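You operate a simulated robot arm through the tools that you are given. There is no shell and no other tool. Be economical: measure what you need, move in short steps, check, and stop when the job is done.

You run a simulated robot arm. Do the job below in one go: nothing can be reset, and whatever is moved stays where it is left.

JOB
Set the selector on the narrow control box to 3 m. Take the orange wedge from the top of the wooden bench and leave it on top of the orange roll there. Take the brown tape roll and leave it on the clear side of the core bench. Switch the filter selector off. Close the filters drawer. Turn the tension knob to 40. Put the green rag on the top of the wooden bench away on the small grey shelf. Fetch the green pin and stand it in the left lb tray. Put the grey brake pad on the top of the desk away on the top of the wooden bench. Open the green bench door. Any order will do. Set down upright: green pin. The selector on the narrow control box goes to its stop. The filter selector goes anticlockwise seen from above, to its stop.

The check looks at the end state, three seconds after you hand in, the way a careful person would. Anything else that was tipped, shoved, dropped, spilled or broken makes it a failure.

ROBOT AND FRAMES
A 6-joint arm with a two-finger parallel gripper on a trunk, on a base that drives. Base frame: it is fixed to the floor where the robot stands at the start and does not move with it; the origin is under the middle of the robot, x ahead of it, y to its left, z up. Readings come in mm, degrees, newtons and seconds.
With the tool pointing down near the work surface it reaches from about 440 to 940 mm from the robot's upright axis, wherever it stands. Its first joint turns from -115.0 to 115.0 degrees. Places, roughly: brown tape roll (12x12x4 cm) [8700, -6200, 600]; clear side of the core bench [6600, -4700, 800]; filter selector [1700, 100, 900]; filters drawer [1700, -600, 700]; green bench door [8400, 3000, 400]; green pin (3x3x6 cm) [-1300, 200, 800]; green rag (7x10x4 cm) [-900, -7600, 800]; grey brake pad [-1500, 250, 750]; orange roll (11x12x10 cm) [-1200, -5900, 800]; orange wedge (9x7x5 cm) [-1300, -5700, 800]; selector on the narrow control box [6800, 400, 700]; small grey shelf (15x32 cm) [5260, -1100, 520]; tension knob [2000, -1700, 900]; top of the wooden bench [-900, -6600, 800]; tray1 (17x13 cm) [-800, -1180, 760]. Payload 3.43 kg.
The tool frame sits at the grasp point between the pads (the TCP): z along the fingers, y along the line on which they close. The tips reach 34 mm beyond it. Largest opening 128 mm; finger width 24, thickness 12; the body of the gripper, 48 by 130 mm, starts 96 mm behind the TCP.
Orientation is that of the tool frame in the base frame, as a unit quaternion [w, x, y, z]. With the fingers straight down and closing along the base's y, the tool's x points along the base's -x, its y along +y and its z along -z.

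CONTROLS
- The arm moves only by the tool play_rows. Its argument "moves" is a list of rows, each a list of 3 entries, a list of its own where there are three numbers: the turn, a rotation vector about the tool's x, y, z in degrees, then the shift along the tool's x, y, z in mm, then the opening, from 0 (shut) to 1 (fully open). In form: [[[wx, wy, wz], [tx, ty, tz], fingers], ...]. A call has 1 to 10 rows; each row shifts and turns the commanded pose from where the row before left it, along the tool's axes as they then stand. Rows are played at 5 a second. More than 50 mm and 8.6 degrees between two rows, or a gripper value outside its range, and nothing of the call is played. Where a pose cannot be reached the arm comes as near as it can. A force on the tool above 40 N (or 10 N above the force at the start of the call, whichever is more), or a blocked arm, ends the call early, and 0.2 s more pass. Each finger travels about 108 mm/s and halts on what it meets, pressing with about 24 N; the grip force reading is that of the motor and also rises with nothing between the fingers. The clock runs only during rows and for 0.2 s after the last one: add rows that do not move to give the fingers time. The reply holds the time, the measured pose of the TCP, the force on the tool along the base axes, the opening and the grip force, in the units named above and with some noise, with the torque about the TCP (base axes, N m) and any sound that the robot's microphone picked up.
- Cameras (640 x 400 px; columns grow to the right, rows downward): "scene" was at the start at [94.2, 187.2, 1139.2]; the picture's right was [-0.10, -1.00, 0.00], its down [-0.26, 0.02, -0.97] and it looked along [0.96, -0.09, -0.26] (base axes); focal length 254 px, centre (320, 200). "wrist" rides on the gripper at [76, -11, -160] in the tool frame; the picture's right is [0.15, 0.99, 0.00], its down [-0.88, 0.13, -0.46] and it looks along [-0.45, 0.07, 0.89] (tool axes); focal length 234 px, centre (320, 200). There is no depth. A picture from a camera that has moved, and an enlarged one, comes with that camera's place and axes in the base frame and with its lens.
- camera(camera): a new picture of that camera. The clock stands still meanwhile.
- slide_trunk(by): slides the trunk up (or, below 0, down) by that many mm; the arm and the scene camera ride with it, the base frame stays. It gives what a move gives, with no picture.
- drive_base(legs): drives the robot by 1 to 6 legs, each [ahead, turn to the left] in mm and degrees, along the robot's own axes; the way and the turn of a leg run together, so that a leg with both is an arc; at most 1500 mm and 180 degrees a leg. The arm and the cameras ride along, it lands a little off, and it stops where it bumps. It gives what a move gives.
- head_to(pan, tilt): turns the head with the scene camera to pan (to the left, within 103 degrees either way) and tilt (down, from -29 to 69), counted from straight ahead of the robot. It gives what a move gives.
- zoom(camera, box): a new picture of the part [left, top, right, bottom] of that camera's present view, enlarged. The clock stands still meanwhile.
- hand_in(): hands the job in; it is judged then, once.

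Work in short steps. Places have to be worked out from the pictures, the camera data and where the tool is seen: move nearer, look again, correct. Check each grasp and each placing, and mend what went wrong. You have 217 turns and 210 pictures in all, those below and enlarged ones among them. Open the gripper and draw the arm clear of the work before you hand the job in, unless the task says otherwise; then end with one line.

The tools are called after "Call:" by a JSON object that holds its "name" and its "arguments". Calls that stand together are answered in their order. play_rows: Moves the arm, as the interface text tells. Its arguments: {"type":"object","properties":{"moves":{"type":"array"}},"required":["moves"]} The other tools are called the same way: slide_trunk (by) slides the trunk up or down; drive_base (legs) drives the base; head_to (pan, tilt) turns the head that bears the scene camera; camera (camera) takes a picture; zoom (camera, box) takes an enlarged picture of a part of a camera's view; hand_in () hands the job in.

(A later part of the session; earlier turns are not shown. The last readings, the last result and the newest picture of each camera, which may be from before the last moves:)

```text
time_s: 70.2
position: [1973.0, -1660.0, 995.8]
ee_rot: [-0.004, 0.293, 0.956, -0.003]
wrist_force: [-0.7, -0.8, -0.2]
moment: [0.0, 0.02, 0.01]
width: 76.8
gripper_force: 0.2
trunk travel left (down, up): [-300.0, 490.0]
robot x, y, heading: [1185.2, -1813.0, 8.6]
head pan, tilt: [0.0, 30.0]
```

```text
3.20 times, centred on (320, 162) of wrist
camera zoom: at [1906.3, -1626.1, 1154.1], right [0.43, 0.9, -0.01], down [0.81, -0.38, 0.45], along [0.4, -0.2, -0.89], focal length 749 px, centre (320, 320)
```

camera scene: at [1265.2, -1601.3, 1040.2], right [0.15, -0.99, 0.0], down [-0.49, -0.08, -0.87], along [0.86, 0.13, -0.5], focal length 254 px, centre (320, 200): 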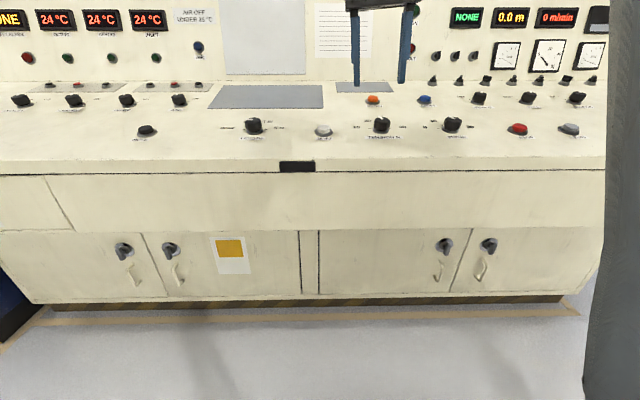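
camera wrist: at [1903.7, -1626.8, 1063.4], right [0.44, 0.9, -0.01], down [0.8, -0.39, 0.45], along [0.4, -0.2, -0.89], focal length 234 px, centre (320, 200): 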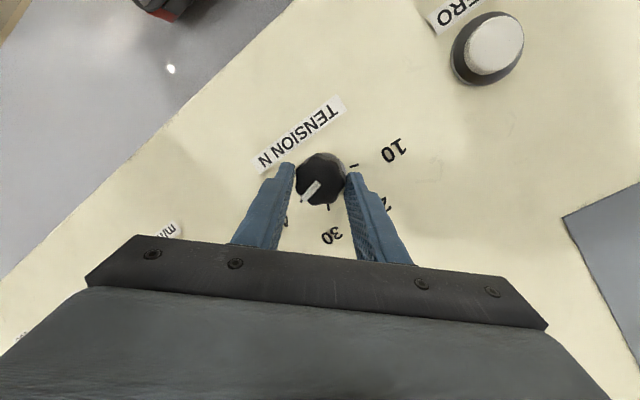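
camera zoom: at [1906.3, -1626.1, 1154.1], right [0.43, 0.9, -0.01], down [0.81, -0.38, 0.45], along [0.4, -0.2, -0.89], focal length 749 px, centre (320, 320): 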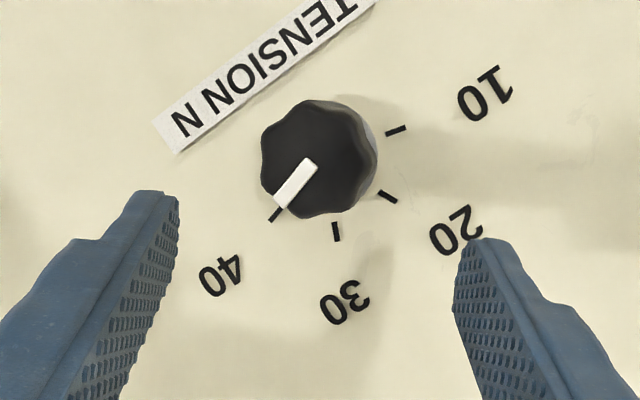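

Tension is set to 40. I retract the arm, back away and turn round to see the desk on the other side.

Call:
{"name": "play_rows", "arguments": {"moves": [[[0, 0, -8.5], [0, 0, -10], 0.6], [[0, 0, -8.5], [0, 0, 0], 0.6], [[0, 0, -8.5], [0, 0, 0], 0.6], [[0, 0, -8.5], [0, 0, 0], 0.6], [[0, 0, -8], [0, 0, 0], 0.6], [[0, 0, 0], [50, 0, 0], 0.6], [[0, 0, 0], [50, 0, 0], 0.6], [[0, 0, 0], [50, 0, 0], 0.6], [[0, 0, 0], [50, 0, 0], 0.6], [[0, 0, 0], [50, 0, 0], 0.6]]}}

Call:
{"name": "drive_base", "arguments": {"legs": [[-300, 0], [0, 110], [1000, 0], [0, 40]]}}

Call:
{"name": "head_to", "arguments": {"pan": 15, "tilt": 12}}

Call:
{"name": "camera", "arguments": {"camera": "scene"}}

```text
time_s: 72.4
position: [1725.3, -1692.7, 1006.3]
ee_rot: [-0.005, -0.069, 0.998, -0.001]
wrist_force: [0.0, -0.4, -1.6]
moment: [0.0, 0.03, -0.01]
width: 76.6
gripper_force: 0.2
trunk travel left (down, up): [-300.0, 490.0]
robot x, y, heading: [1182.2, -1812.7, 8.5]
head pan, tilt: [0.0, 30.0]
```

```text
time_s: 85.6
position: [-113.7, -812.7, 1006.2]
ee_rot: [0.0, 0.981, -0.196, 0.004]
wrist_force: [-0.1, -0.3, 0.3]
moment: [0.01, 0.01, 0.0]
width: 76.8
gripper_force: 0.1
trunk travel left (down, up): [-300.0, 490.0]
robot x, y, heading: [413.7, -981.9, 158.1]
head pan, tilt: [0.0, 30.0]
```

```text
time_s: 86.4
position: [-114.5, -812.9, 1006.7]
ee_rot: [0.0, 0.981, -0.196, 0.004]
wrist_force: [-0.1, 0.4, 0.3]
moment: [-0.01, 0.0, 0.01]
width: 76.8
gripper_force: 0.1
trunk travel left (down, up): [-300.0, 490.0]
robot x, y, heading: [411.5, -985.9, 158.1]
head pan, tilt: [15.0, 12.0]
```

```text
174 pictures are left
camera scene: at [226.1, -1146.0, 1069.2], right [0.12, 0.99, 0.0], down [0.21, -0.02, -0.98], along [-0.97, 0.12, -0.21], focal length 254 px, centre (320, 200)
```

scene: 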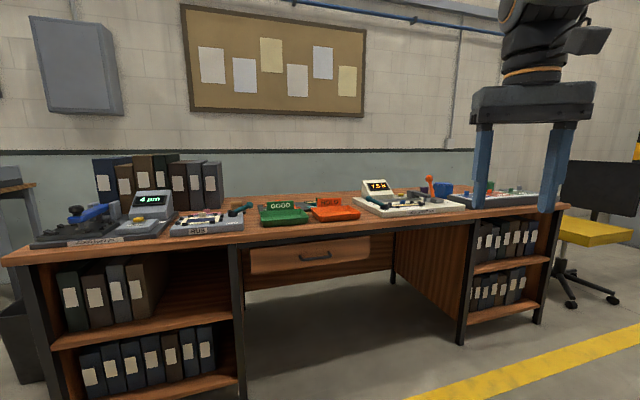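

The desk is ahead. I zoom over its top.

Call:
{"name": "zoom", "arguments": {"camera": "scene", "box": [20, 165, 260, 315]}}

Call:
{"name": "zoom", "arguments": {"camera": "scene", "box": [240, 160, 400, 260]}}

Call:
{"name": "zoom", "arguments": {"camera": "scene", "box": [400, 150, 600, 275]}}

```text
2.67 times, centred on (140, 240) of scene
camera zoom: at [226.1, -1146.0, 1069.2], right [0.12, 0.99, 0.0], down [0.21, -0.02, -0.98], along [-0.97, 0.12, -0.21], focal length 678 px, centre (800, 93)
```

zoom: 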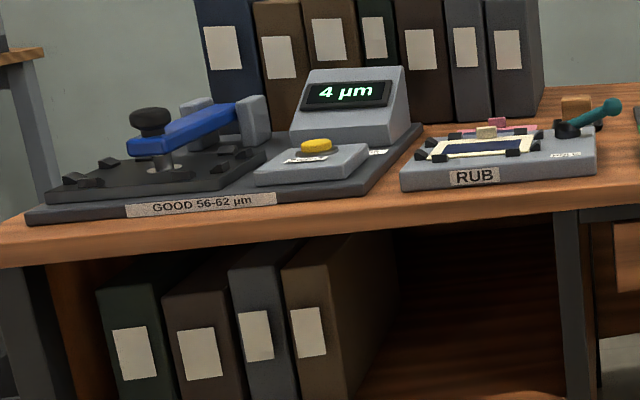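

```text
4.00 times, centred on (320, 210) of scene
camera zoom: at [226.1, -1146.0, 1069.2], right [0.12, 0.99, 0.0], down [0.21, -0.02, -0.98], along [-0.97, 0.12, -0.21], focal length 1018 px, centre (320, 160)
```

zoom: 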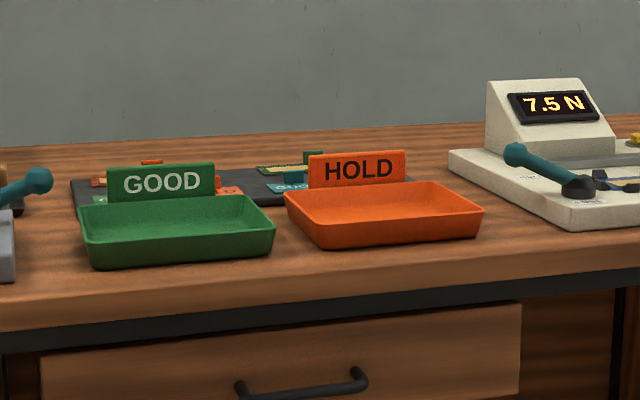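

```text
3.20 times, centred on (500, 212) of scene
camera zoom: at [226.1, -1146.0, 1069.2], right [0.12, 0.99, 0.0], down [0.21, -0.02, -0.98], along [-0.97, 0.12, -0.21], focal length 814 px, centre (-256, 160)
```

zoom: 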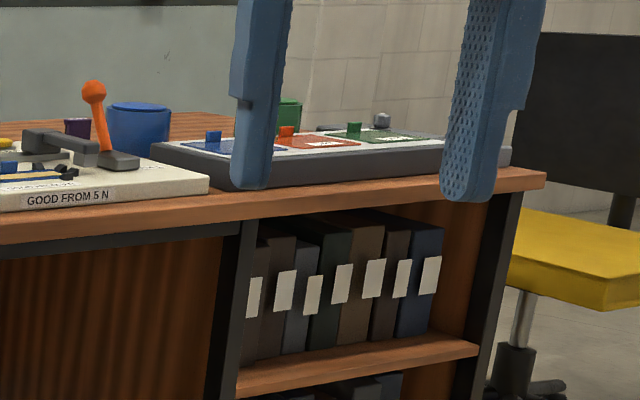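

GOOD (green) is the left tray, at about [-850,-1184]. The green pin board is at the right end; I drive there facing it.

Call:
{"name": "drive_base", "arguments": {"legs": [[0, -33], [1300, 0], [0, 54]]}}

Call:
{"name": "head_to", "arguments": {"pan": 0, "tilt": 25}}

Call:
{"name": "camera", "arguments": {"camera": "scene"}}

```text
time_s: 97.0
position: [-896.6, 43.2, 1006.2]
ee_rot: [0.0, 1.0, -0.008, 0.003]
wrist_force: [-0.4, 0.2, -0.9]
moment: [0.01, -0.04, 0.0]
width: 76.9
gripper_force: 0.1
trunk travel left (down, up): [-300.0, 490.0]
robot x, y, heading: [-341.4, 76.5, 179.8]
head pan, tilt: [15.0, 12.0]
```

```text
time_s: 97.8
position: [-897.1, 42.3, 1007.8]
ee_rot: [-0.001, 1.0, -0.008, 0.003]
wrist_force: [-0.1, 0.4, 0.4]
moment: [0.01, 0.01, 0.0]
width: 76.6
gripper_force: 0.1
trunk travel left (down, up): [-300.0, 490.0]
robot x, y, heading: [-344.4, 77.1, 180.0]
head pan, tilt: [0.0, 25.0]
```

```text
170 pictures are left
camera scene: at [-458.7, -117.0, 1048.2], right [0.0, 1.0, 0.0], down [0.42, 0.0, -0.91], along [-0.91, 0.0, -0.42], focal length 254 px, centre (320, 200)
```

scene: 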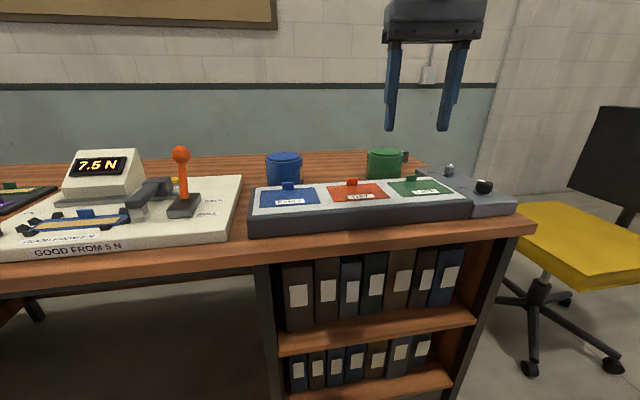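

Call:
{"name": "zoom", "arguments": {"camera": "scene", "box": [340, 130, 540, 255]}}

Call:
{"name": "camera", "arguments": {"camera": "wrist"}}

```text
3.20 times, centred on (440, 192) of scene
camera zoom: at [-458.7, -117.0, 1048.2], right [0.0, 1.0, 0.0], down [0.42, 0.0, -0.91], along [-0.91, 0.0, -0.42], focal length 814 px, centre (-64, 224)
```

zoom: 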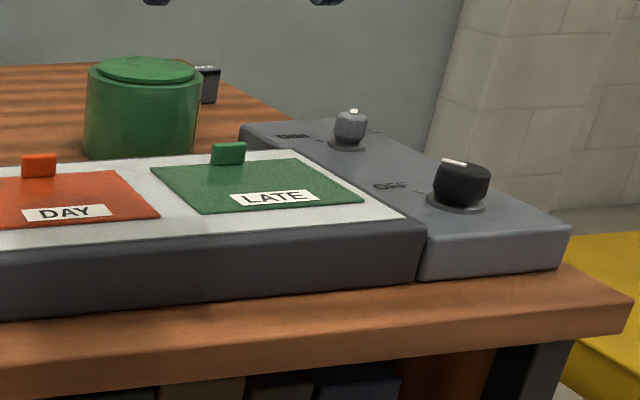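

```text
168 pictures are left
camera wrist: at [-821.9, 52.6, 1165.8], right [0.13, -0.99, 0.0], down [-0.89, -0.12, 0.45], along [-0.44, -0.06, -0.89], focal length 234 px, centre (320, 200)
```

wrist: 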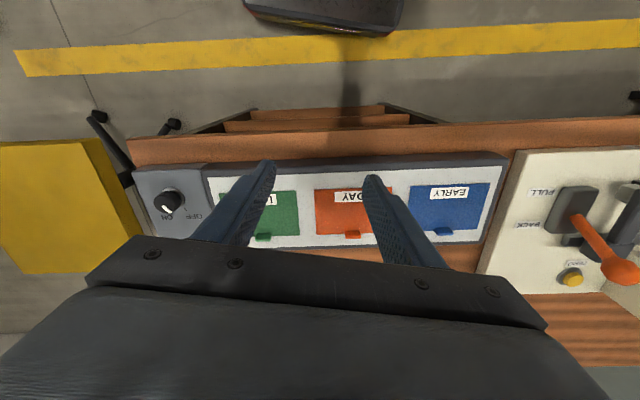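

The green jar is too large (~13 cm) to be the pin. I raise the trunk to look from higher up.

Call:
{"name": "slide_trunk", "arguments": {"by": 450}}

Call:
{"name": "head_to", "arguments": {"pan": -15, "tilt": 42}}

Call:
{"name": "camera", "arguments": {"camera": "scene"}}

```text
refused: 450 is not a number from -400 to 400
```

```text
time_s: 98.6
position: [-896.1, 43.3, 1007.3]
ee_rot: [-0.001, 1.0, -0.008, 0.003]
wrist_force: [-0.4, 0.3, -0.4]
moment: [0.02, -0.03, -0.02]
width: 76.8
gripper_force: 0.1
trunk travel left (down, up): [-300.0, 490.0]
robot x, y, heading: [-341.6, 75.8, 179.8]
head pan, tilt: [-15.0, 42.0]
```

```text
167 pictures are left
camera scene: at [-447.4, -95.4, 1022.0], right [0.26, 0.97, 0.0], down [0.65, -0.17, -0.74], along [-0.72, 0.19, -0.67], focal length 254 px, centre (320, 200)
```

scene: 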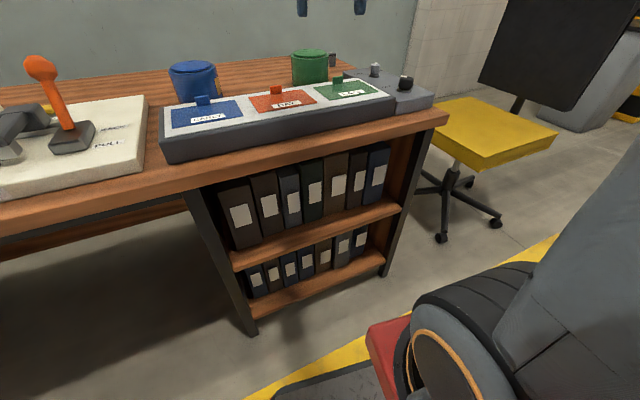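

Call:
{"name": "slide_trunk", "arguments": {"by": 400}}

Call:
{"name": "head_to", "arguments": {"pan": -5, "tilt": 35}}

Call:
{"name": "camera", "arguments": {"camera": "scene"}}

```text
time_s: 102.4
position: [-897.6, 41.8, 1405.4]
ee_rot: [-0.001, 1.0, -0.008, 0.004]
wrist_force: [-0.2, -0.3, -0.8]
moment: [-0.01, 0.03, -0.04]
width: 76.9
gripper_force: 0.2
trunk travel left (down, up): [-700.0, 90.0]
robot x, y, heading: [-341.0, 73.9, 179.8]
head pan, tilt: [-15.0, 42.0]
```

```text
time_s: 103.1
position: [-896.9, 42.9, 1407.5]
ee_rot: [-0.001, 1.0, -0.008, 0.004]
wrist_force: [0.3, 0.2, 1.0]
moment: [-0.03, -0.02, 0.03]
width: 76.7
gripper_force: 0.0
trunk travel left (down, up): [-700.0, 90.0]
robot x, y, heading: [-343.8, 75.2, 180.1]
head pan, tilt: [-5.0, 35.0]
```

```text
166 pictures are left
camera scene: at [-343.0, -109.5, 1432.4], right [0.09, 1.0, 0.0], down [0.57, -0.05, -0.82], along [-0.82, 0.07, -0.57], focal length 254 px, centre (320, 200)
```

scene: 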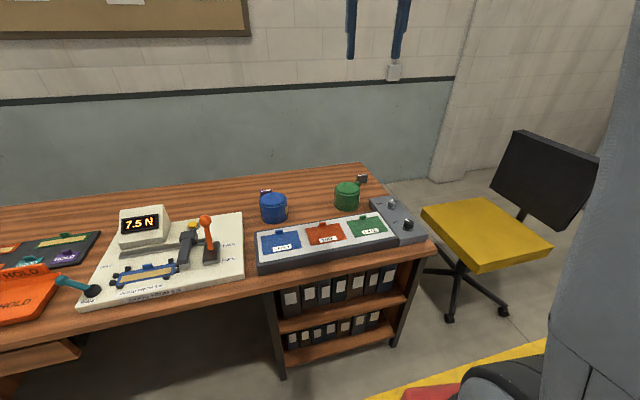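

Call:
{"name": "zoom", "arguments": {"camera": "scene", "box": [240, 155, 440, 280]}}

Call:
{"name": "zoom", "arguments": {"camera": "scene", "box": [60, 190, 260, 315]}}

```text
3.20 times, centred on (340, 218) of scene
camera zoom: at [-343.0, -109.5, 1432.4], right [0.09, 1.0, 0.0], down [0.57, -0.05, -0.82], along [-0.82, 0.07, -0.57], focal length 814 px, centre (256, 144)
```

zoom: 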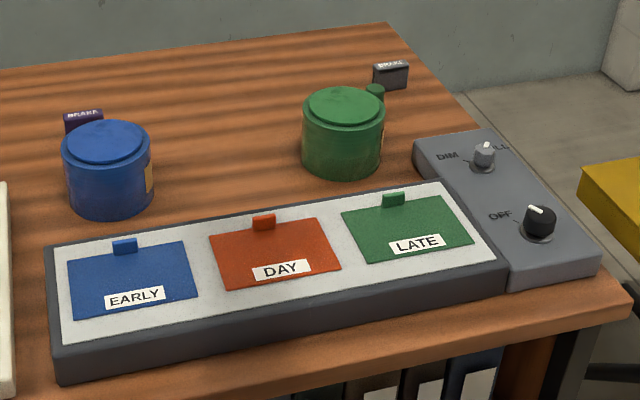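

```text
3.20 times, centred on (160, 252) of scene
camera zoom: at [-343.0, -109.5, 1432.4], right [0.09, 1.0, 0.0], down [0.57, -0.05, -0.82], along [-0.82, 0.07, -0.57], focal length 814 px, centre (832, 32)
```

zoom: 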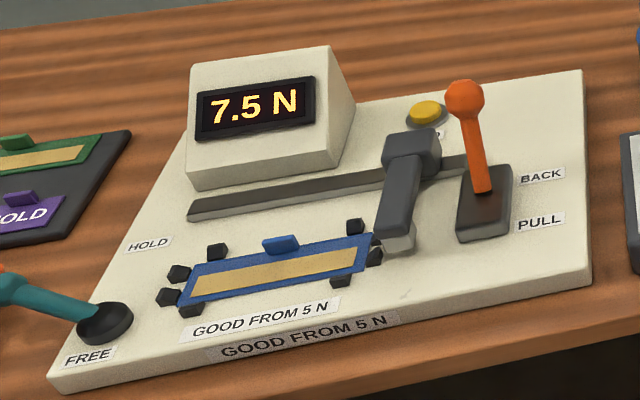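

Behind the green jar I see a small green pin top (~[-1386,160]) and the grey upright BRAKE pad (~[-1470,206]). The desk is turned about 11°; I drive up squarely to it.

Call:
{"name": "drive_base", "arguments": {"legs": [[0, -83], [164, 0], [0, 94], [170, 0]]}}

Call:
{"name": "head_to", "arguments": {"pan": -10, "tilt": 40}}

Call:
{"name": "zoom", "arguments": {"camera": "scene", "box": [200, 100, 520, 300]}}

```text
time_s: 113.1
position: [-1068.5, 61.6, 1407.5]
ee_rot: [-0.001, 0.996, 0.093, 0.004]
wrist_force: [0.2, 0.3, -0.2]
moment: [0.0, 0.0, -0.01]
width: 76.8
gripper_force: 0.1
trunk travel left (down, up): [-700.0, 90.0]
robot x, y, heading: [-532.6, 207.1, -168.5]
head pan, tilt: [-5.0, 35.0]
```

```text
time_s: 113.8
position: [-1068.8, 62.4, 1408.6]
ee_rot: [-0.002, 0.996, 0.093, 0.003]
wrist_force: [-0.5, 0.0, 0.5]
moment: [-0.01, 0.0, -0.03]
width: 76.9
gripper_force: 0.2
trunk travel left (down, up): [-700.0, 90.0]
robot x, y, heading: [-536.8, 208.6, -168.6]
head pan, tilt: [-10.0, 40.0]
```

```text
2.00 times, centred on (360, 200) of scene
camera zoom: at [-493.4, 31.6, 1424.9], right [-0.02, 1.0, 0.0], down [0.64, 0.02, -0.77], along [-0.77, -0.02, -0.64], focal length 509 px, centre (240, 200)
```

zoom: 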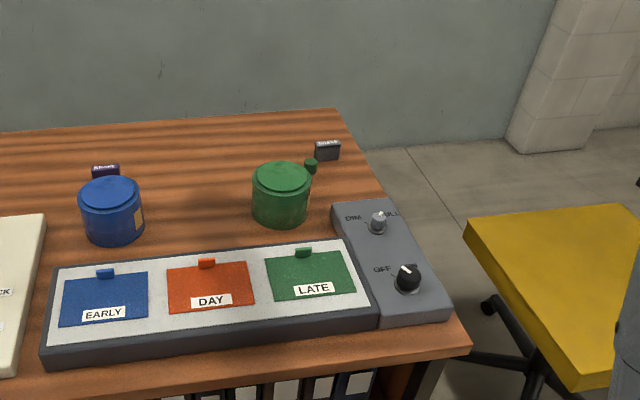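

Pin top ≈ [-1384,160,796], pad top ≈ [-1446,200,800]. I lower the trunk, turn the wrist 40° and go above the pin.

Call:
{"name": "slide_trunk", "arguments": {"by": -400}}

Call:
{"name": "play_rows", "arguments": {"moves": [[[0, 0, 0], [-50, 0, 0], 0.6], [[0, 0, 0], [-50, 0, 0], 0.6], [[0, 0, 0], [-50, 0, 0], 0.6], [[0, 0, 0], [-50, 0, 0], 0.6], [[0, 0, 0], [-30, -40, 0], 0.5], [[0, 0, 8], [-20, -20, 0], 0.5], [[0, 0, 8], [0, 0, 0], 0.5], [[0, 0, 8], [0, 0, 0], 0.5], [[0, 0, 8], [0, 0, 0], 0.5], [[0, 0, 8], [0, 0, 0], 0.5]]}}

Call:
{"name": "camera", "arguments": {"camera": "wrist"}}

```text
time_s: 117.6
position: [-1069.0, 62.4, 1007.7]
ee_rot: [-0.001, 0.996, 0.092, 0.004]
wrist_force: [-0.3, -0.5, -0.1]
moment: [0.02, 0.0, 0.02]
width: 76.8
gripper_force: 0.1
trunk travel left (down, up): [-300.0, 490.0]
robot x, y, heading: [-536.2, 204.1, -168.8]
head pan, tilt: [-10.0, 40.0]
```

```text
time_s: 119.8
position: [-1325.9, 75.0, 1006.2]
ee_rot: [-0.003, 0.967, -0.255, 0.003]
wrist_force: [0.7, -0.4, 0.5]
moment: [0.02, 0.0, -0.03]
width: 63.9
gripper_force: 0.1
trunk travel left (down, up): [-300.0, 490.0]
robot x, y, heading: [-535.5, 204.8, -168.8]
head pan, tilt: [-10.0, 40.0]
```

```text
162 pictures are left
camera wrist: at [-1255.5, 47.1, 1164.3], right [-0.36, -0.93, -0.01], down [-0.83, 0.32, 0.45], along [-0.42, 0.17, -0.89], focal length 234 px, centre (320, 200)
```

wrist: 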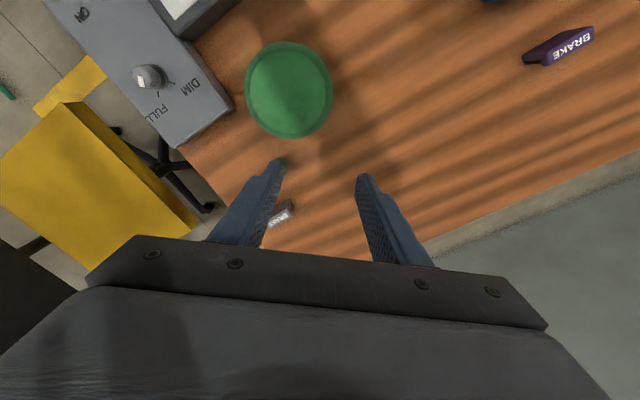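

The wrist view puts the pin nearer [-1350,152]. I move above that and lower to z≈905 for a closer look.

Call:
{"name": "play_rows", "arguments": {"moves": [[[0, 0, 0], [-31, -27, 0], 0.5], [[0, 0, 0], [-30, -27, 0], 0.5], [[0, 0, 0], [0, 0, 50], 0.5], [[0, 0, 0], [0, 0, 50], 0.5], [[0, 0, 0], [0, 0, 0], 0.5]]}}

Call:
{"name": "camera", "arguments": {"camera": "wrist"}}

```text
time_s: 121.0
position: [-1350.4, 153.1, 904.6]
ee_rot: [-0.002, 0.967, -0.253, 0.003]
wrist_force: [-0.3, -0.1, -1.0]
moment: [-0.02, 0.01, 0.05]
width: 64.2
gripper_force: 0.0
trunk travel left (down, up): [-300.0, 490.0]
robot x, y, heading: [-533.9, 205.6, -168.8]
head pan, tilt: [-10.0, 40.0]
```

```text
161 pictures are left
camera wrist: at [-1281.0, 125.7, 1063.8], right [-0.36, -0.93, -0.01], down [-0.83, 0.32, 0.45], along [-0.42, 0.17, -0.89], focal length 234 px, centre (320, 200)
```

wrist: 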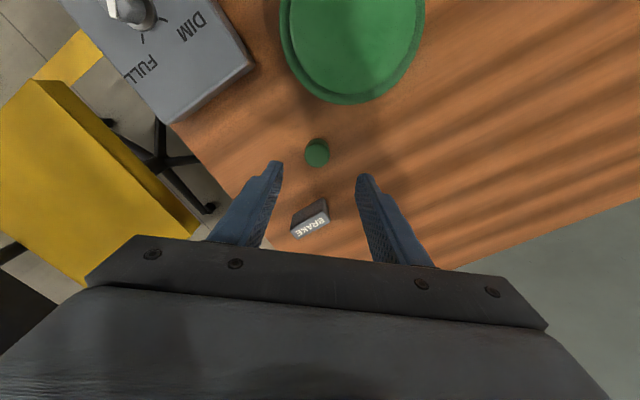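

Two wrist views intersect at [-1351,157,772]. I descend carefully around the pin.

Call:
{"name": "play_rows", "arguments": {"moves": [[[0, 0, 0], [-2, -3, 45], 0.5], [[0, 0, 0], [0, 0, 45], 0.5], [[0, 0, 0], [0, 0, 45], 0.5], [[0, 0, 0], [0, 0, 4], 0.5]]}}

Call:
{"name": "camera", "arguments": {"camera": "wrist"}}

Call:
{"name": "camera", "arguments": {"camera": "scene"}}

```text
time_s: 121.8
position: [-1352.3, 156.4, 794.5]
ee_rot: [0.0, 0.967, -0.253, -0.002]
wrist_force: [2.7, -0.9, 10.5]
moment: [-0.41, -0.03, 0.1]
width: 64.1
gripper_force: 0.1
trunk travel left (down, up): [-300.0, 490.0]
robot x, y, heading: [-535.2, 208.9, -168.4]
head pan, tilt: [-10.0, 40.0]
stopped in row 3: the force on the tool passed its limit at 56 N (the readings are from after the stop); the commanded pose is now the measured one
```

```text
160 pictures are left
camera wrist: at [-1280.5, 129.7, 952.0], right [-0.36, -0.93, 0.0], down [-0.83, 0.32, 0.46], along [-0.43, 0.17, -0.89], focal length 234 px, centre (320, 200)
```

wrist: 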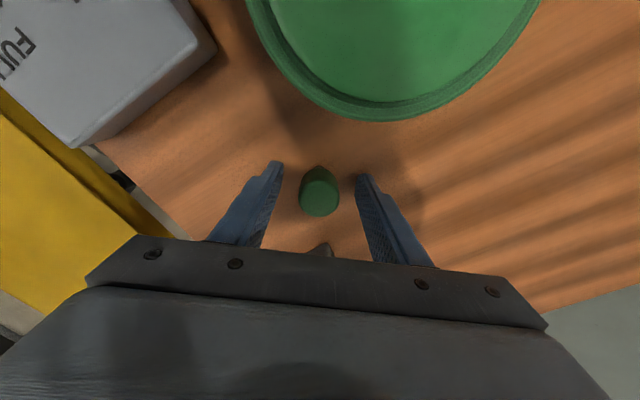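

```text
159 pictures are left
camera scene: at [-602.1, 9.7, 1024.9], right [-0.02, 1.0, 0.0], down [0.64, 0.02, -0.77], along [-0.77, -0.02, -0.64], focal length 254 px, centre (320, 200)
```

scene: 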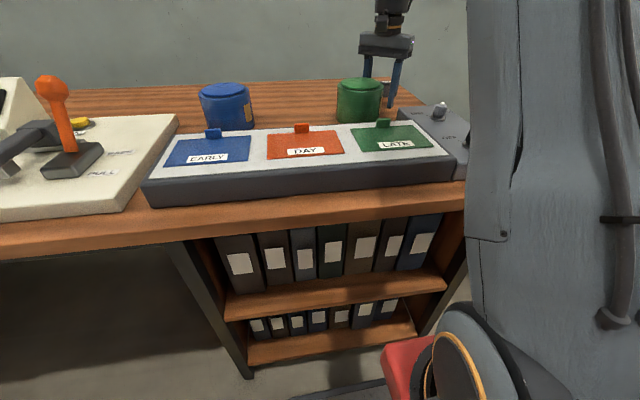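

Tips touched the desk top at z≈760, so the pin spans 760–820. I lift 5 mm, nudge, and close.

Call:
{"name": "play_rows", "arguments": {"moves": [[[0, 0, 0], [5, 0, -6], 0.5], [[0, 0, 0], [0, 0, 0], 0.1], [[0, 0, 0], [0, 0, 0], 0.1], [[0, 0, 0], [0, 0, 0], 0.1]]}}

Call:
{"name": "camera", "arguments": {"camera": "wrist"}}

```text
time_s: 122.8
position: [-1348.6, 155.5, 796.7]
ee_rot: [-0.001, 0.967, -0.254, -0.001]
wrist_force: [-0.5, -0.7, -0.2]
moment: [-0.01, 0.01, -0.02]
width: 26.5
gripper_force: 24.0
trunk travel left (down, up): [-300.0, 490.0]
robot x, y, heading: [-532.7, 205.5, -168.5]
head pan, tilt: [-10.0, 40.0]
```

```text
158 pictures are left
camera wrist: at [-1277.0, 127.5, 956.5], right [-0.36, -0.93, 0.0], down [-0.83, 0.32, 0.46], along [-0.43, 0.17, -0.89], focal length 234 px, centre (320, 200)
```

wrist: 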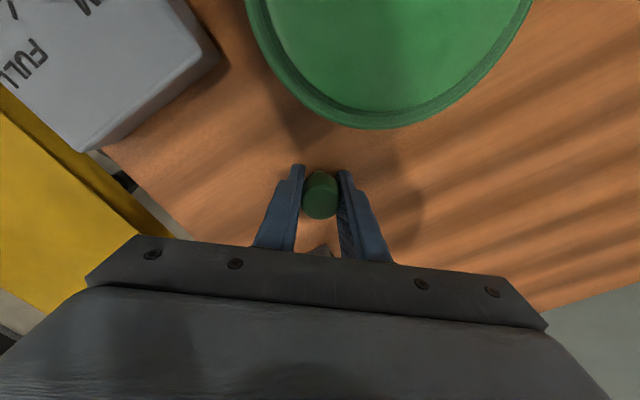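

Pin gripped (26.5 mm). I lift, unturn the wrist and retract.

Call:
{"name": "play_rows", "arguments": {"moves": [[[0, 0, 0], [0, 0, -30], 0.1], [[0, 0, 0], [0, 0, -45], 0.1], [[0, 0, 0], [0, 0, -45], 0.1], [[0, 0, 0], [0, 0, -45], 0.1], [[0, 0, -8], [0, 0, -20], 0.1], [[0, 0, -8], [0, 0, 0], 0.1], [[0, 0, -8], [0, 0, 0], 0.1], [[0, 0, -8], [0, 0, 0], 0.1], [[0, 0, -8], [40, 0, 0], 0.1], [[0, 0, 0], [50, 0, 0], 0.1]]}}

Call:
{"name": "camera", "arguments": {"camera": "wrist"}}

```text
time_s: 125.0
position: [-1261.5, 164.1, 982.4]
ee_rot: [-0.001, 0.996, 0.093, 0.001]
wrist_force: [0.0, 0.1, -1.5]
moment: [-0.04, -0.07, 0.0]
width: 26.6
gripper_force: 24.1
trunk travel left (down, up): [-300.0, 490.0]
robot x, y, heading: [-535.9, 206.8, -168.6]
head pan, tilt: [-10.0, 40.0]
```

```text
157 pictures are left
camera wrist: at [-1188.0, 189.8, 1140.2], right [0.33, -0.94, 0.0], down [-0.84, -0.29, 0.45], along [-0.43, -0.15, -0.89], focal length 234 px, centre (320, 200)
```

wrist: 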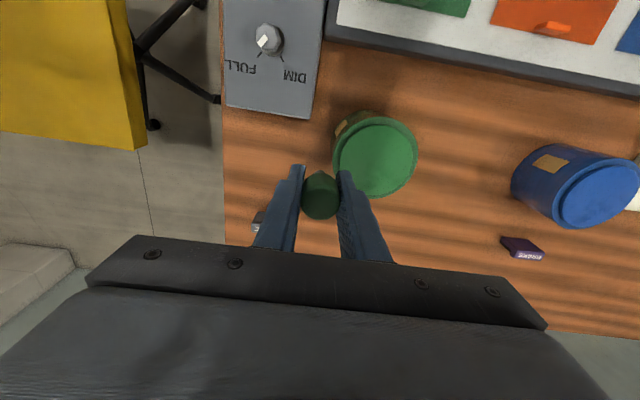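

Pin held firmly. Now I back away and drive to face the GOOD tray.

Call:
{"name": "drive_base", "arguments": {"legs": [[-300, 0], [0, 80], [1320, 0], [0, -80]]}}

Call:
{"name": "head_to", "arguments": {"pan": 0, "tilt": 35}}

Call:
{"name": "camera", "arguments": {"camera": "scene"}}

Call:
{"name": "camera", "arguments": {"camera": "wrist"}}

```text
time_s: 140.2
position: [-948.9, -1106.3, 983.5]
ee_rot: [0.0, 0.996, 0.087, 0.0]
wrist_force: [-0.2, 0.1, -0.1]
moment: [0.0, -0.01, -0.01]
width: 26.8
gripper_force: 24.3
trunk travel left (down, up): [-300.0, 490.0]
robot x, y, heading: [-224.5, -1070.7, -169.2]
head pan, tilt: [-10.0, 40.0]
```

```text
time_s: 140.9
position: [-949.5, -1106.2, 983.5]
ee_rot: [-0.001, 0.996, 0.088, -0.001]
wrist_force: [0.2, 0.2, -1.2]
moment: [0.04, 0.03, 0.02]
width: 26.7
gripper_force: 24.1
trunk travel left (down, up): [-300.0, 490.0]
robot x, y, heading: [-223.7, -1070.8, -169.1]
head pan, tilt: [0.0, 35.0]
```

```text
156 pictures are left
camera scene: at [-293.6, -1281.8, 1032.4], right [-0.19, 0.98, 0.0], down [0.56, 0.11, -0.82], along [-0.8, -0.15, -0.57], focal length 254 px, centre (320, 200)
```

scene: 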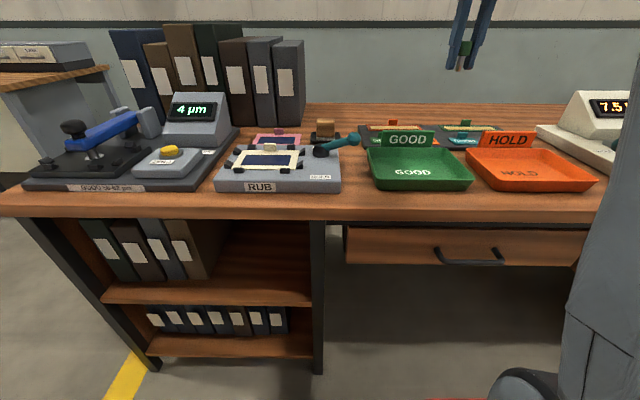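

```text
155 pictures are left
camera wrist: at [-875.6, -1081.7, 1141.3], right [0.32, -0.95, 0.0], down [-0.84, -0.28, 0.46], along [-0.43, -0.14, -0.89], focal length 234 px, centre (320, 200)
```

wrist: 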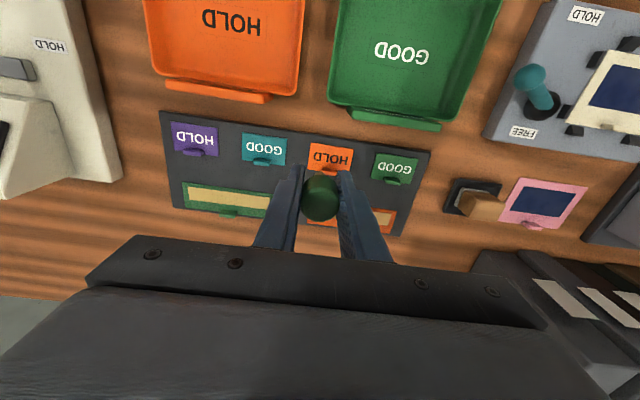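

The GOOD tray centre is at [-803,-1184], matching tray1. I carry the pin over it and lower partway.

Call:
{"name": "play_rows", "arguments": {"moves": [[[0, 0, 0], [44, 34, 0], 0.1], [[0, 0, 0], [44, 34, 0], 0.1], [[0, 0, 0], [42, 34, 0], 0.1], [[0, 0, 0], [0, 0, 45], 0.1], [[0, 0, 0], [0, 0, 45], 0.1], [[0, 0, 0], [0, 0, 40], 0.1], [[0, 0, 0], [0, 0, 0], 0.1]]}}

Call:
{"name": "camera", "arguments": {"camera": "wrist"}}

Call:
{"name": "camera", "arguments": {"camera": "scene"}}

```text
refused: row 1 steps farther than a row can; nothing moved
```

```text
154 pictures are left
camera wrist: at [-875.6, -1081.7, 1141.3], right [0.32, -0.95, 0.0], down [-0.84, -0.28, 0.46], along [-0.43, -0.14, -0.89], focal length 234 px, centre (320, 200)
```

wrist: 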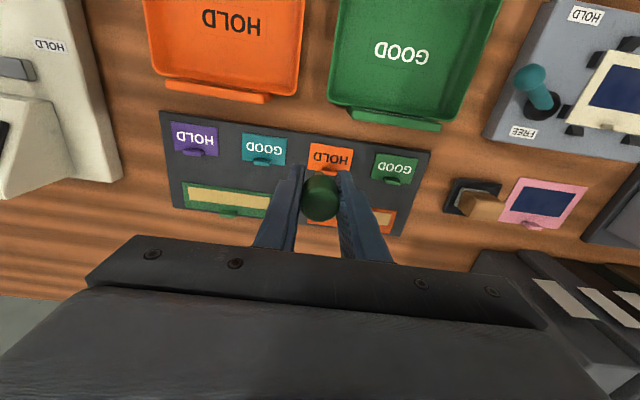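

```text
153 pictures are left
camera scene: at [-293.6, -1281.8, 1032.4], right [-0.19, 0.98, 0.0], down [0.56, 0.11, -0.82], along [-0.8, -0.15, -0.57], focal length 254 px, centre (320, 200)
```

scene: 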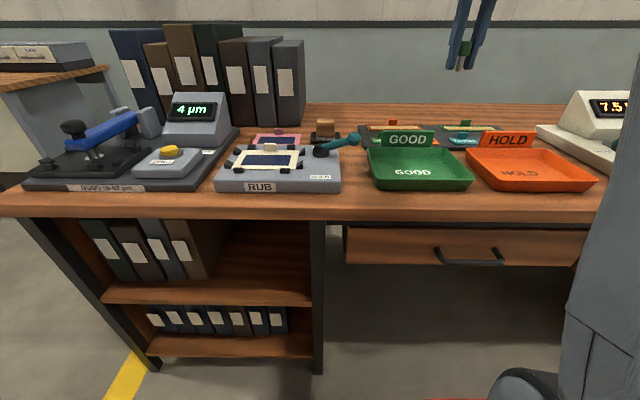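

The step exceeded 50 mm; I split it.

Call:
{"name": "play_rows", "arguments": {"moves": [[[0, 0, 0], [33, 26, 0], 0.1], [[0, 0, 0], [33, 26, 0], 0.1], [[0, 0, 0], [32, 25, 0], 0.1], [[0, 0, 0], [32, 25, 0], 0.1], [[0, 0, 0], [0, 0, 45], 0.1], [[0, 0, 0], [0, 0, 45], 0.1], [[0, 0, 0], [0, 0, 40], 0.1], [[0, 0, 0], [0, 0, 0], 0.1]]}}

Call:
{"name": "camera", "arguments": {"camera": "wrist"}}

Call:
{"name": "camera", "arguments": {"camera": "scene"}}

```text
time_s: 142.7
position: [-803.2, -1183.2, 851.2]
ee_rot: [-0.001, 0.996, 0.088, 0.0]
wrist_force: [0.2, 0.4, -0.5]
moment: [-0.01, -0.05, 0.01]
width: 26.3
gripper_force: 23.8
trunk travel left (down, up): [-300.0, 490.0]
robot x, y, heading: [-225.6, -1071.7, -169.5]
head pan, tilt: [0.0, 35.0]
```

```text
152 pictures are left
camera wrist: at [-730.5, -1159.3, 1009.7], right [0.32, -0.95, 0.0], down [-0.84, -0.28, 0.46], along [-0.43, -0.14, -0.89], focal length 234 px, centre (320, 200)
```

wrist: 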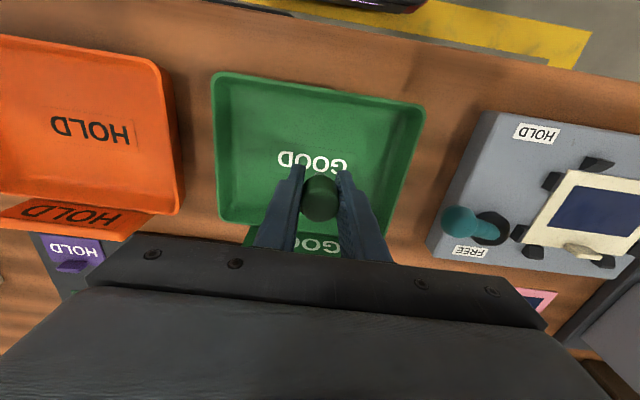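

```text
151 pictures are left
camera scene: at [-293.5, -1281.9, 1032.4], right [-0.19, 0.98, 0.0], down [0.56, 0.11, -0.82], along [-0.8, -0.16, -0.57], focal length 254 px, centre (320, 200)
```

scene: 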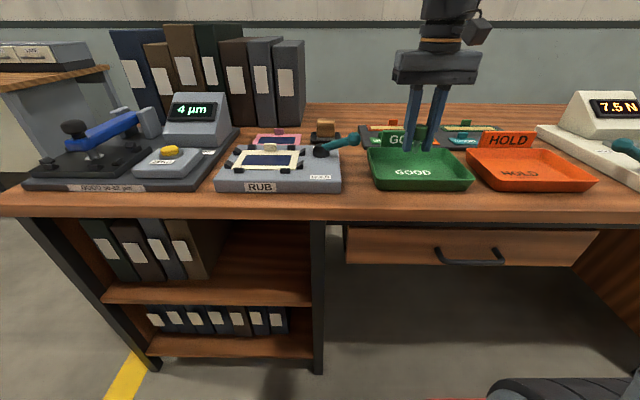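

The pin is centred over the tray. I lower it to just above the floor, then feel for contact.

Call:
{"name": "play_rows", "arguments": {"moves": [[[0, 0, 0], [0, 0, 25], 0.1], [[0, 0, 0], [0, 0, 15], 0.1], [[0, 0, 0], [0, 0, 4], 0.1], [[0, 0, 0], [0, 0, 0], 0.1]]}}

```text
time_s: 143.7
position: [-804.1, -1183.6, 807.5]
ee_rot: [-0.001, 0.996, 0.088, 0.0]
wrist_force: [-0.3, -0.2, -0.9]
moment: [0.03, 0.0, 0.0]
width: 26.5
gripper_force: 24.3
trunk travel left (down, up): [-300.0, 490.0]
robot x, y, heading: [-222.1, -1072.2, -169.0]
head pan, tilt: [0.0, 35.0]
```

Call:
{"name": "play_rows", "arguments": {"moves": [[[0, 0, 0], [0, 0, 2], 0.1], [[0, 0, 0], [0, 0, 2], 0.1], [[0, 0, 0], [0, 0, 0], 0.1]]}}

Call:
{"name": "zoom", "arguments": {"camera": "scene", "box": [340, 90, 500, 190]}}

```text
time_s: 144.5
position: [-802.1, -1183.0, 803.1]
ee_rot: [-0.001, 0.996, 0.088, 0.0]
wrist_force: [-0.5, 0.1, -0.3]
moment: [0.01, -0.01, 0.0]
width: 26.7
gripper_force: 24.2
trunk travel left (down, up): [-300.0, 490.0]
robot x, y, heading: [-219.1, -1069.2, -169.0]
head pan, tilt: [0.0, 35.0]
```

```text
4.00 times, centred on (420, 140) of scene
camera zoom: at [-293.6, -1281.9, 1032.4], right [-0.19, 0.98, 0.0], down [0.56, 0.11, -0.82], along [-0.8, -0.16, -0.57], focal length 1018 px, centre (-80, 440)
```

zoom: 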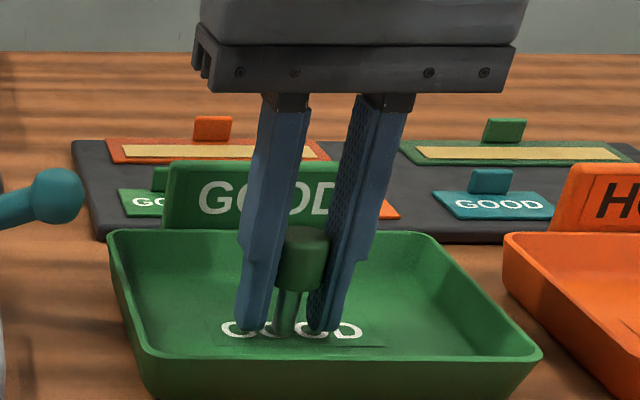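

Pin hangs head-up on its stem, nearly at the floor. Another few mm.

Call:
{"name": "play_rows", "arguments": {"moves": [[[0, 0, 0], [0, 0, 2], 0.1], [[0, 0, 0], [0, 0, 1], 0.1], [[0, 0, 0], [0, 0, 0], 0.1]]}}

```text
time_s: 145.3
position: [-803.3, -1183.0, 802.2]
ee_rot: [-0.001, 0.996, 0.088, -0.002]
wrist_force: [0.2, -0.6, 21.0]
moment: [-0.03, -0.01, 0.0]
width: 26.5
gripper_force: 24.2
trunk travel left (down, up): [-300.0, 490.0]
robot x, y, heading: [-221.5, -1069.5, -169.1]
head pan, tilt: [0.0, 35.0]
```

Contact (21 N up). I ease 1 mm, open slowly and rise.

Call:
{"name": "play_rows", "arguments": {"moves": [[[0, 0, 0], [0, 0, -1], 0.1], [[0, 0, 0], [0, 0, 0], 0.3], [[0, 0, 0], [0, 0, 0], 0.4], [[0, 0, 0], [0, 0, 0], 0.4], [[0, 0, 0], [0, 0, -30], 0.4], [[0, 0, 0], [0, 0, -45], 0.4], [[0, 0, 0], [0, 0, -45], 0.5], [[0, 0, 0], [0, 0, -45], 0.5]]}}

Call:
{"name": "zoom", "arguments": {"camera": "scene", "box": [340, 90, 500, 190]}}

```text
time_s: 147.1
position: [-804.5, -1183.0, 968.0]
ee_rot: [-0.001, 0.996, 0.087, 0.0]
wrist_force: [-0.3, 0.3, 0.0]
moment: [0.01, 0.01, -0.03]
width: 64.2
gripper_force: 0.0
trunk travel left (down, up): [-300.0, 490.0]
robot x, y, heading: [-220.7, -1071.5, -169.1]
head pan, tilt: [0.0, 35.0]
```

```text
4.00 times, centred on (420, 140) of scene
camera zoom: at [-293.6, -1281.9, 1032.4], right [-0.19, 0.98, 0.0], down [0.56, 0.11, -0.82], along [-0.8, -0.16, -0.57], focal length 1018 px, centre (-80, 440)
```

zoom: 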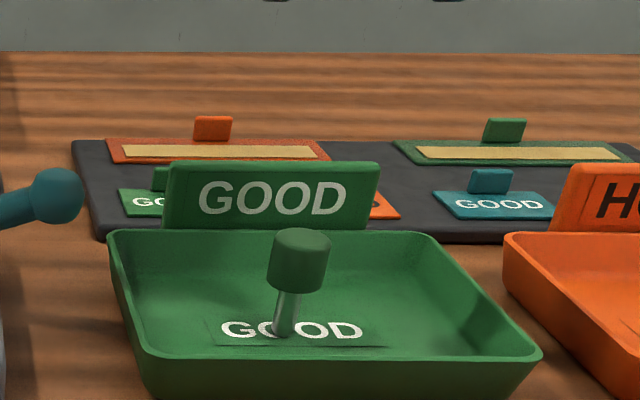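

The pin stands upright in the GOOD tray. I return to the right end of the desk for the grey brake pad.

Call:
{"name": "drive_base", "arguments": {"legs": [[0, -100], [1330, 0], [0, 100], [290, 0]]}}

Call:
{"name": "play_rows", "arguments": {"moves": [[[0, 0, 0], [-50, 0, 0], 0.6], [[0, 0, 0], [-50, 0, 0], 0.6], [[0, 0, 0], [-50, 0, 0], 0.6], [[0, 0, 0], [-50, 0, 0], 0.6], [[0, 0, 0], [0, 0, 0], 0.6]]}}

Call:
{"name": "camera", "arguments": {"camera": "wrist"}}

```text
time_s: 163.9
position: [-1094.0, 124.1, 967.8]
ee_rot: [-0.001, 0.997, 0.079, 0.0]
wrist_force: [1.0, -0.8, 0.5]
moment: [0.01, -0.01, 0.0]
width: 64.1
gripper_force: 0.0
trunk travel left (down, up): [-300.0, 490.0]
robot x, y, heading: [-508.7, 227.7, -170.3]
head pan, tilt: [0.0, 35.0]
```

```text
time_s: 165.2
position: [-1293.0, 93.6, 968.1]
ee_rot: [-0.001, 0.997, 0.079, 0.0]
wrist_force: [-0.6, 0.5, 0.2]
moment: [0.02, -0.04, 0.04]
width: 76.6
gripper_force: 0.0
trunk travel left (down, up): [-300.0, 490.0]
robot x, y, heading: [-510.0, 224.9, -170.0]
head pan, tilt: [0.0, 35.0]
```

```text
148 pictures are left
camera wrist: at [-1219.9, 116.8, 1126.8], right [0.3, -0.95, 0.0], down [-0.85, -0.27, 0.46], along [-0.43, -0.13, -0.89], focal length 234 px, centre (320, 200)
```

wrist: 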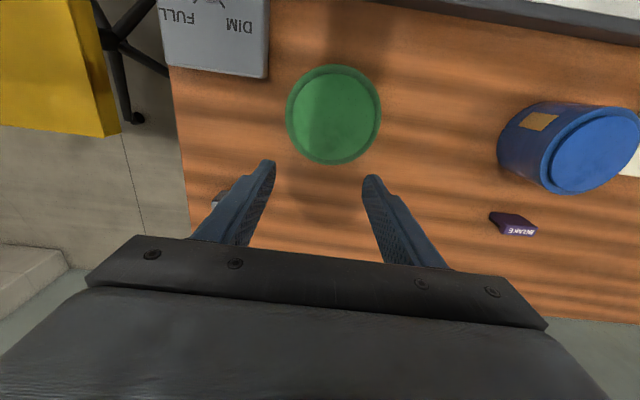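

The pad is near [-1425,208]; that's about 915 mm away, so I drive 50 mm closer and move the tool above it.

Call:
{"name": "drive_base", "arguments": {"legs": [[45, 0]]}}

Call:
{"name": "play_rows", "arguments": {"moves": [[[0, 0, 0], [-20, -44, 0], 0.6], [[0, 0, 0], [-20, -44, 0], 0.6], [[0, 0, 0], [-20, -44, 0], 0.6], [[0, 0, 0], [0, 0, 0], 0.6]]}}

Call:
{"name": "camera", "arguments": {"camera": "wrist"}}

```text
time_s: 166.1
position: [-1336.7, 86.3, 968.1]
ee_rot: [-0.001, 0.997, 0.078, 0.0]
wrist_force: [-0.6, 0.5, -0.3]
moment: [0.0, 0.0, 0.0]
width: 76.5
gripper_force: 0.1
trunk travel left (down, up): [-300.0, 490.0]
robot x, y, heading: [-551.8, 219.1, -170.3]
head pan, tilt: [0.0, 35.0]
```

```text
time_s: 167.1
position: [-1414.9, 209.4, 955.3]
ee_rot: [-0.001, 0.997, 0.079, 0.0]
wrist_force: [0.5, 0.1, -0.3]
moment: [-0.02, 0.0, 0.03]
width: 76.7
gripper_force: 0.1
out of reach, approached as far as the arm can: row 3
trunk travel left (down, up): [-300.0, 490.0]
robot x, y, heading: [-551.0, 217.2, -170.2]
head pan, tilt: [0.0, 35.0]
```

```text
147 pictures are left
camera wrist: at [-1340.4, 231.6, 1113.2], right [0.3, -0.95, 0.0], down [-0.85, -0.27, 0.46], along [-0.43, -0.13, -0.89], focal length 234 px, centre (320, 200)
```

wrist: 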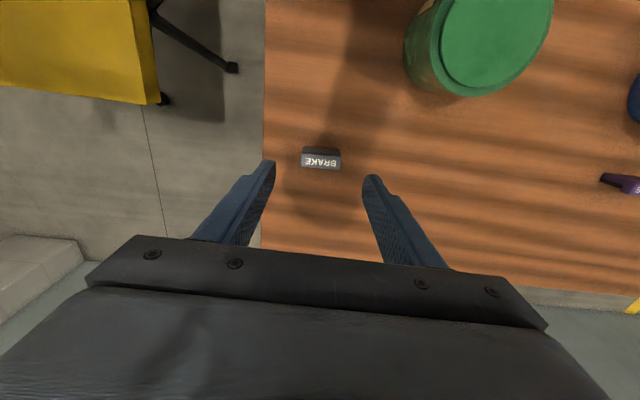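

Pad top centre is [-1432,203], 51 mm wide along the closing direction. I descend around it.

Call:
{"name": "play_rows", "arguments": {"moves": [[[0, 0, 0], [0, 4, 45], 0.65], [[0, 0, 0], [-18, 0, 40], 0.65], [[0, 0, 0], [0, 0, 20], 0.65], [[0, 0, 0], [0, 0, 0], 0.65]]}}

Call:
{"name": "camera", "arguments": {"camera": "wrist"}}

```text
time_s: 168.1
position: [-1431.5, 201.0, 850.3]
ee_rot: [0.0, 0.997, 0.078, 0.0]
wrist_force: [-0.4, 0.0, 0.4]
moment: [0.0, 0.0, 0.01]
width: 83.3
gripper_force: 0.0
trunk travel left (down, up): [-300.0, 490.0]
robot x, y, heading: [-550.1, 219.3, -169.9]
head pan, tilt: [0.0, 35.0]
```

```text
146 pictures are left
camera wrist: at [-1357.6, 224.0, 1008.6], right [0.3, -0.95, 0.0], down [-0.85, -0.27, 0.46], along [-0.44, -0.13, -0.89], focal length 234 px, centre (320, 200)
```

wrist: 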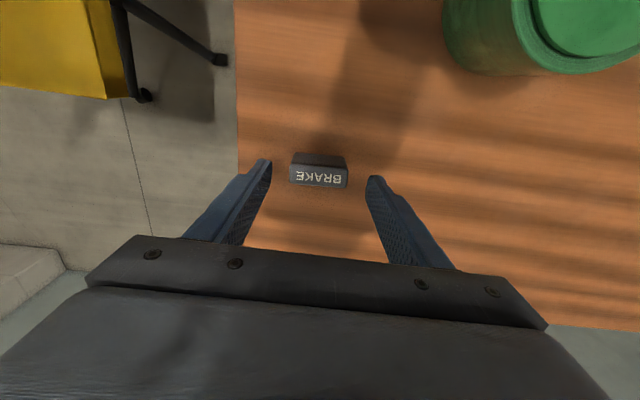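

Aligned. Descend 46 mm and close.

Call:
{"name": "play_rows", "arguments": {"moves": [[[0, 0, 0], [-3, 0, 25], 0.65], [[0, 0, 0], [0, 0, 21], 0.65], [[0, 0, 0], [0, 0, 0], 0.3], [[0, 0, 0], [0, 0, 0], 0.3], [[0, 0, 0], [0, 0, 0], 0.3]]}}

Call:
{"name": "play_rows", "arguments": {"moves": [[[0, 0, 0], [0, 0, -20], 0.3], [[0, 0, 0], [0, 0, -40], 0.3], [[0, 0, 0], [0, 0, -40], 0.3], [[0, 0, 0], [40, 0, -20], 0.3], [[0, 0, 0], [50, 0, 0], 0.3], [[0, 0, 0], [50, 0, 0], 0.3]]}}

Call:
{"name": "camera", "arguments": {"camera": "wrist"}}

```text
time_s: 169.2
position: [-1434.7, 200.4, 803.6]
ee_rot: [-0.001, 0.997, 0.078, 0.0]
wrist_force: [-1.0, -0.2, -1.2]
moment: [0.05, -0.01, -0.04]
width: 56.3
gripper_force: 23.9
trunk travel left (down, up): [-300.0, 490.0]
robot x, y, heading: [-551.2, 216.9, -170.1]
head pan, tilt: [0.0, 35.0]
```

```text
time_s: 170.7
position: [-1297.6, 221.9, 922.9]
ee_rot: [-0.001, 0.997, 0.078, 0.0]
wrist_force: [-0.1, 1.4, -2.9]
moment: [-0.01, -0.07, 0.0]
width: 56.3
gripper_force: 24.1
trunk travel left (down, up): [-300.0, 490.0]
robot x, y, heading: [-553.3, 219.7, -170.1]
head pan, tilt: [0.0, 35.0]
```

```text
145 pictures are left
camera wrist: at [-1223.9, 243.8, 1081.9], right [0.3, -0.95, 0.0], down [-0.85, -0.27, 0.45], along [-0.43, -0.13, -0.89], focal length 234 px, centre (320, 200)
```

wrist: 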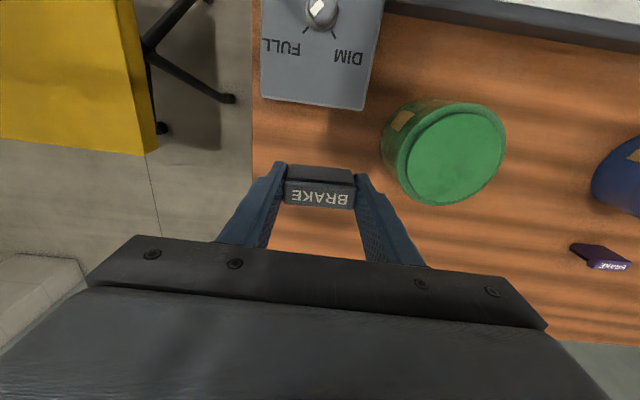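

Pad gripped (56 mm). I back off, turn towards -y and look along the way to the wooden bench.

Call:
{"name": "drive_base", "arguments": {"legs": [[-450, 0], [0, 80], [1200, 0]]}}

Call:
{"name": "head_to", "arguments": {"pan": 0, "tilt": 12}}

Call:
{"name": "camera", "arguments": {"camera": "scene"}}

```text
time_s: 182.6
position: [-257.9, -1652.7, 923.7]
ee_rot: [-0.001, 0.716, 0.698, 0.0]
wrist_force: [-0.2, -0.6, -1.7]
moment: [0.02, 0.0, -0.01]
width: 55.7
gripper_force: 24.4
trunk travel left (down, up): [-300.0, 490.0]
robot x, y, heading: [-120.0, -921.3, -90.5]
head pan, tilt: [0.0, 35.0]
```

```text
time_s: 183.4
position: [-258.9, -1651.6, 924.4]
ee_rot: [-0.001, 0.716, 0.698, -0.001]
wrist_force: [-0.8, -0.2, -1.8]
moment: [0.0, 0.0, -0.05]
width: 55.9
gripper_force: 23.8
trunk travel left (down, up): [-300.0, 490.0]
robot x, y, heading: [-121.9, -919.0, -90.7]
head pan, tilt: [0.0, 12.0]
```

```text
144 pictures are left
camera scene: at [73.4, -1037.2, 1069.2], right [-1.0, 0.01, 0.0], down [0.0, 0.21, -0.98], along [-0.01, -0.98, -0.21], focal length 254 px, centre (320, 200)
```

scene: 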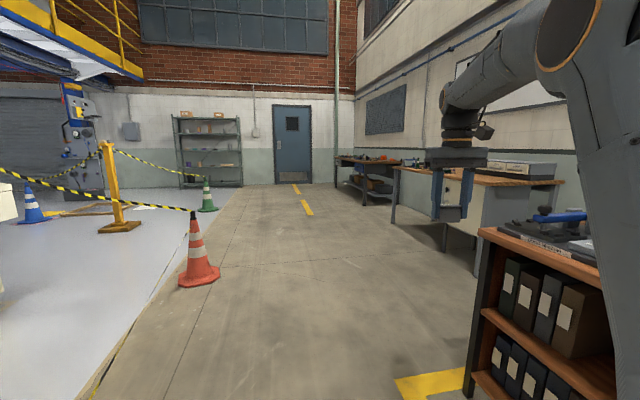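

The corridor at x≈-120 is clear. I drive on to about y -5000 and look at the wooden bench.

Call:
{"name": "drive_base", "arguments": {"legs": [[1500, 0], [1500, 0], [1000, 0]]}}

Call:
{"name": "head_to", "arguments": {"pan": -35, "tilt": 18}}

Call:
{"name": "camera", "arguments": {"camera": "scene"}}

```text
time_s: 202.5
position: [-330.0, -5622.1, 924.6]
ee_rot: [-0.001, 0.717, 0.698, -0.001]
wrist_force: [-0.2, 0.4, -1.9]
moment: [-0.01, -0.01, -0.01]
width: 55.8
gripper_force: 23.8
trunk travel left (down, up): [-300.0, 490.0]
robot x, y, heading: [-193.4, -4891.4, -90.7]
head pan, tilt: [0.0, 12.0]
```

```text
time_s: 203.6
position: [-329.9, -5623.5, 925.1]
ee_rot: [0.0, 0.717, 0.697, -0.001]
wrist_force: [-0.3, 0.4, -2.9]
moment: [-0.01, 0.02, 0.02]
width: 55.9
gripper_force: 24.0
trunk travel left (down, up): [-300.0, 490.0]
robot x, y, heading: [-191.8, -4888.1, -90.6]
head pan, tilt: [-35.0, 18.0]
```

```text
143 pictures are left
camera scene: at [-52.1, -4990.6, 1059.5], right [-0.81, 0.58, 0.0], down [0.18, 0.25, -0.95], along [-0.55, -0.77, -0.31], focal length 254 px, centre (320, 200)
```

scene: 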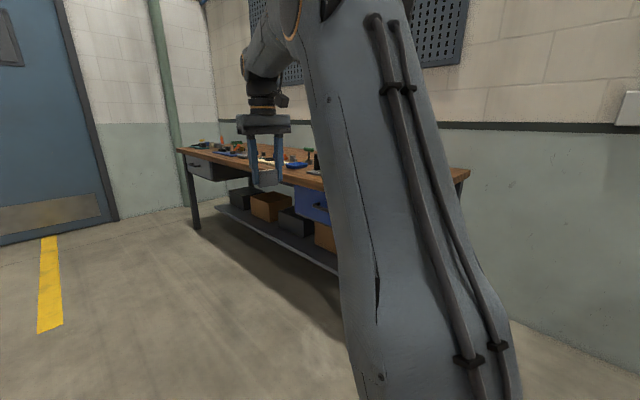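

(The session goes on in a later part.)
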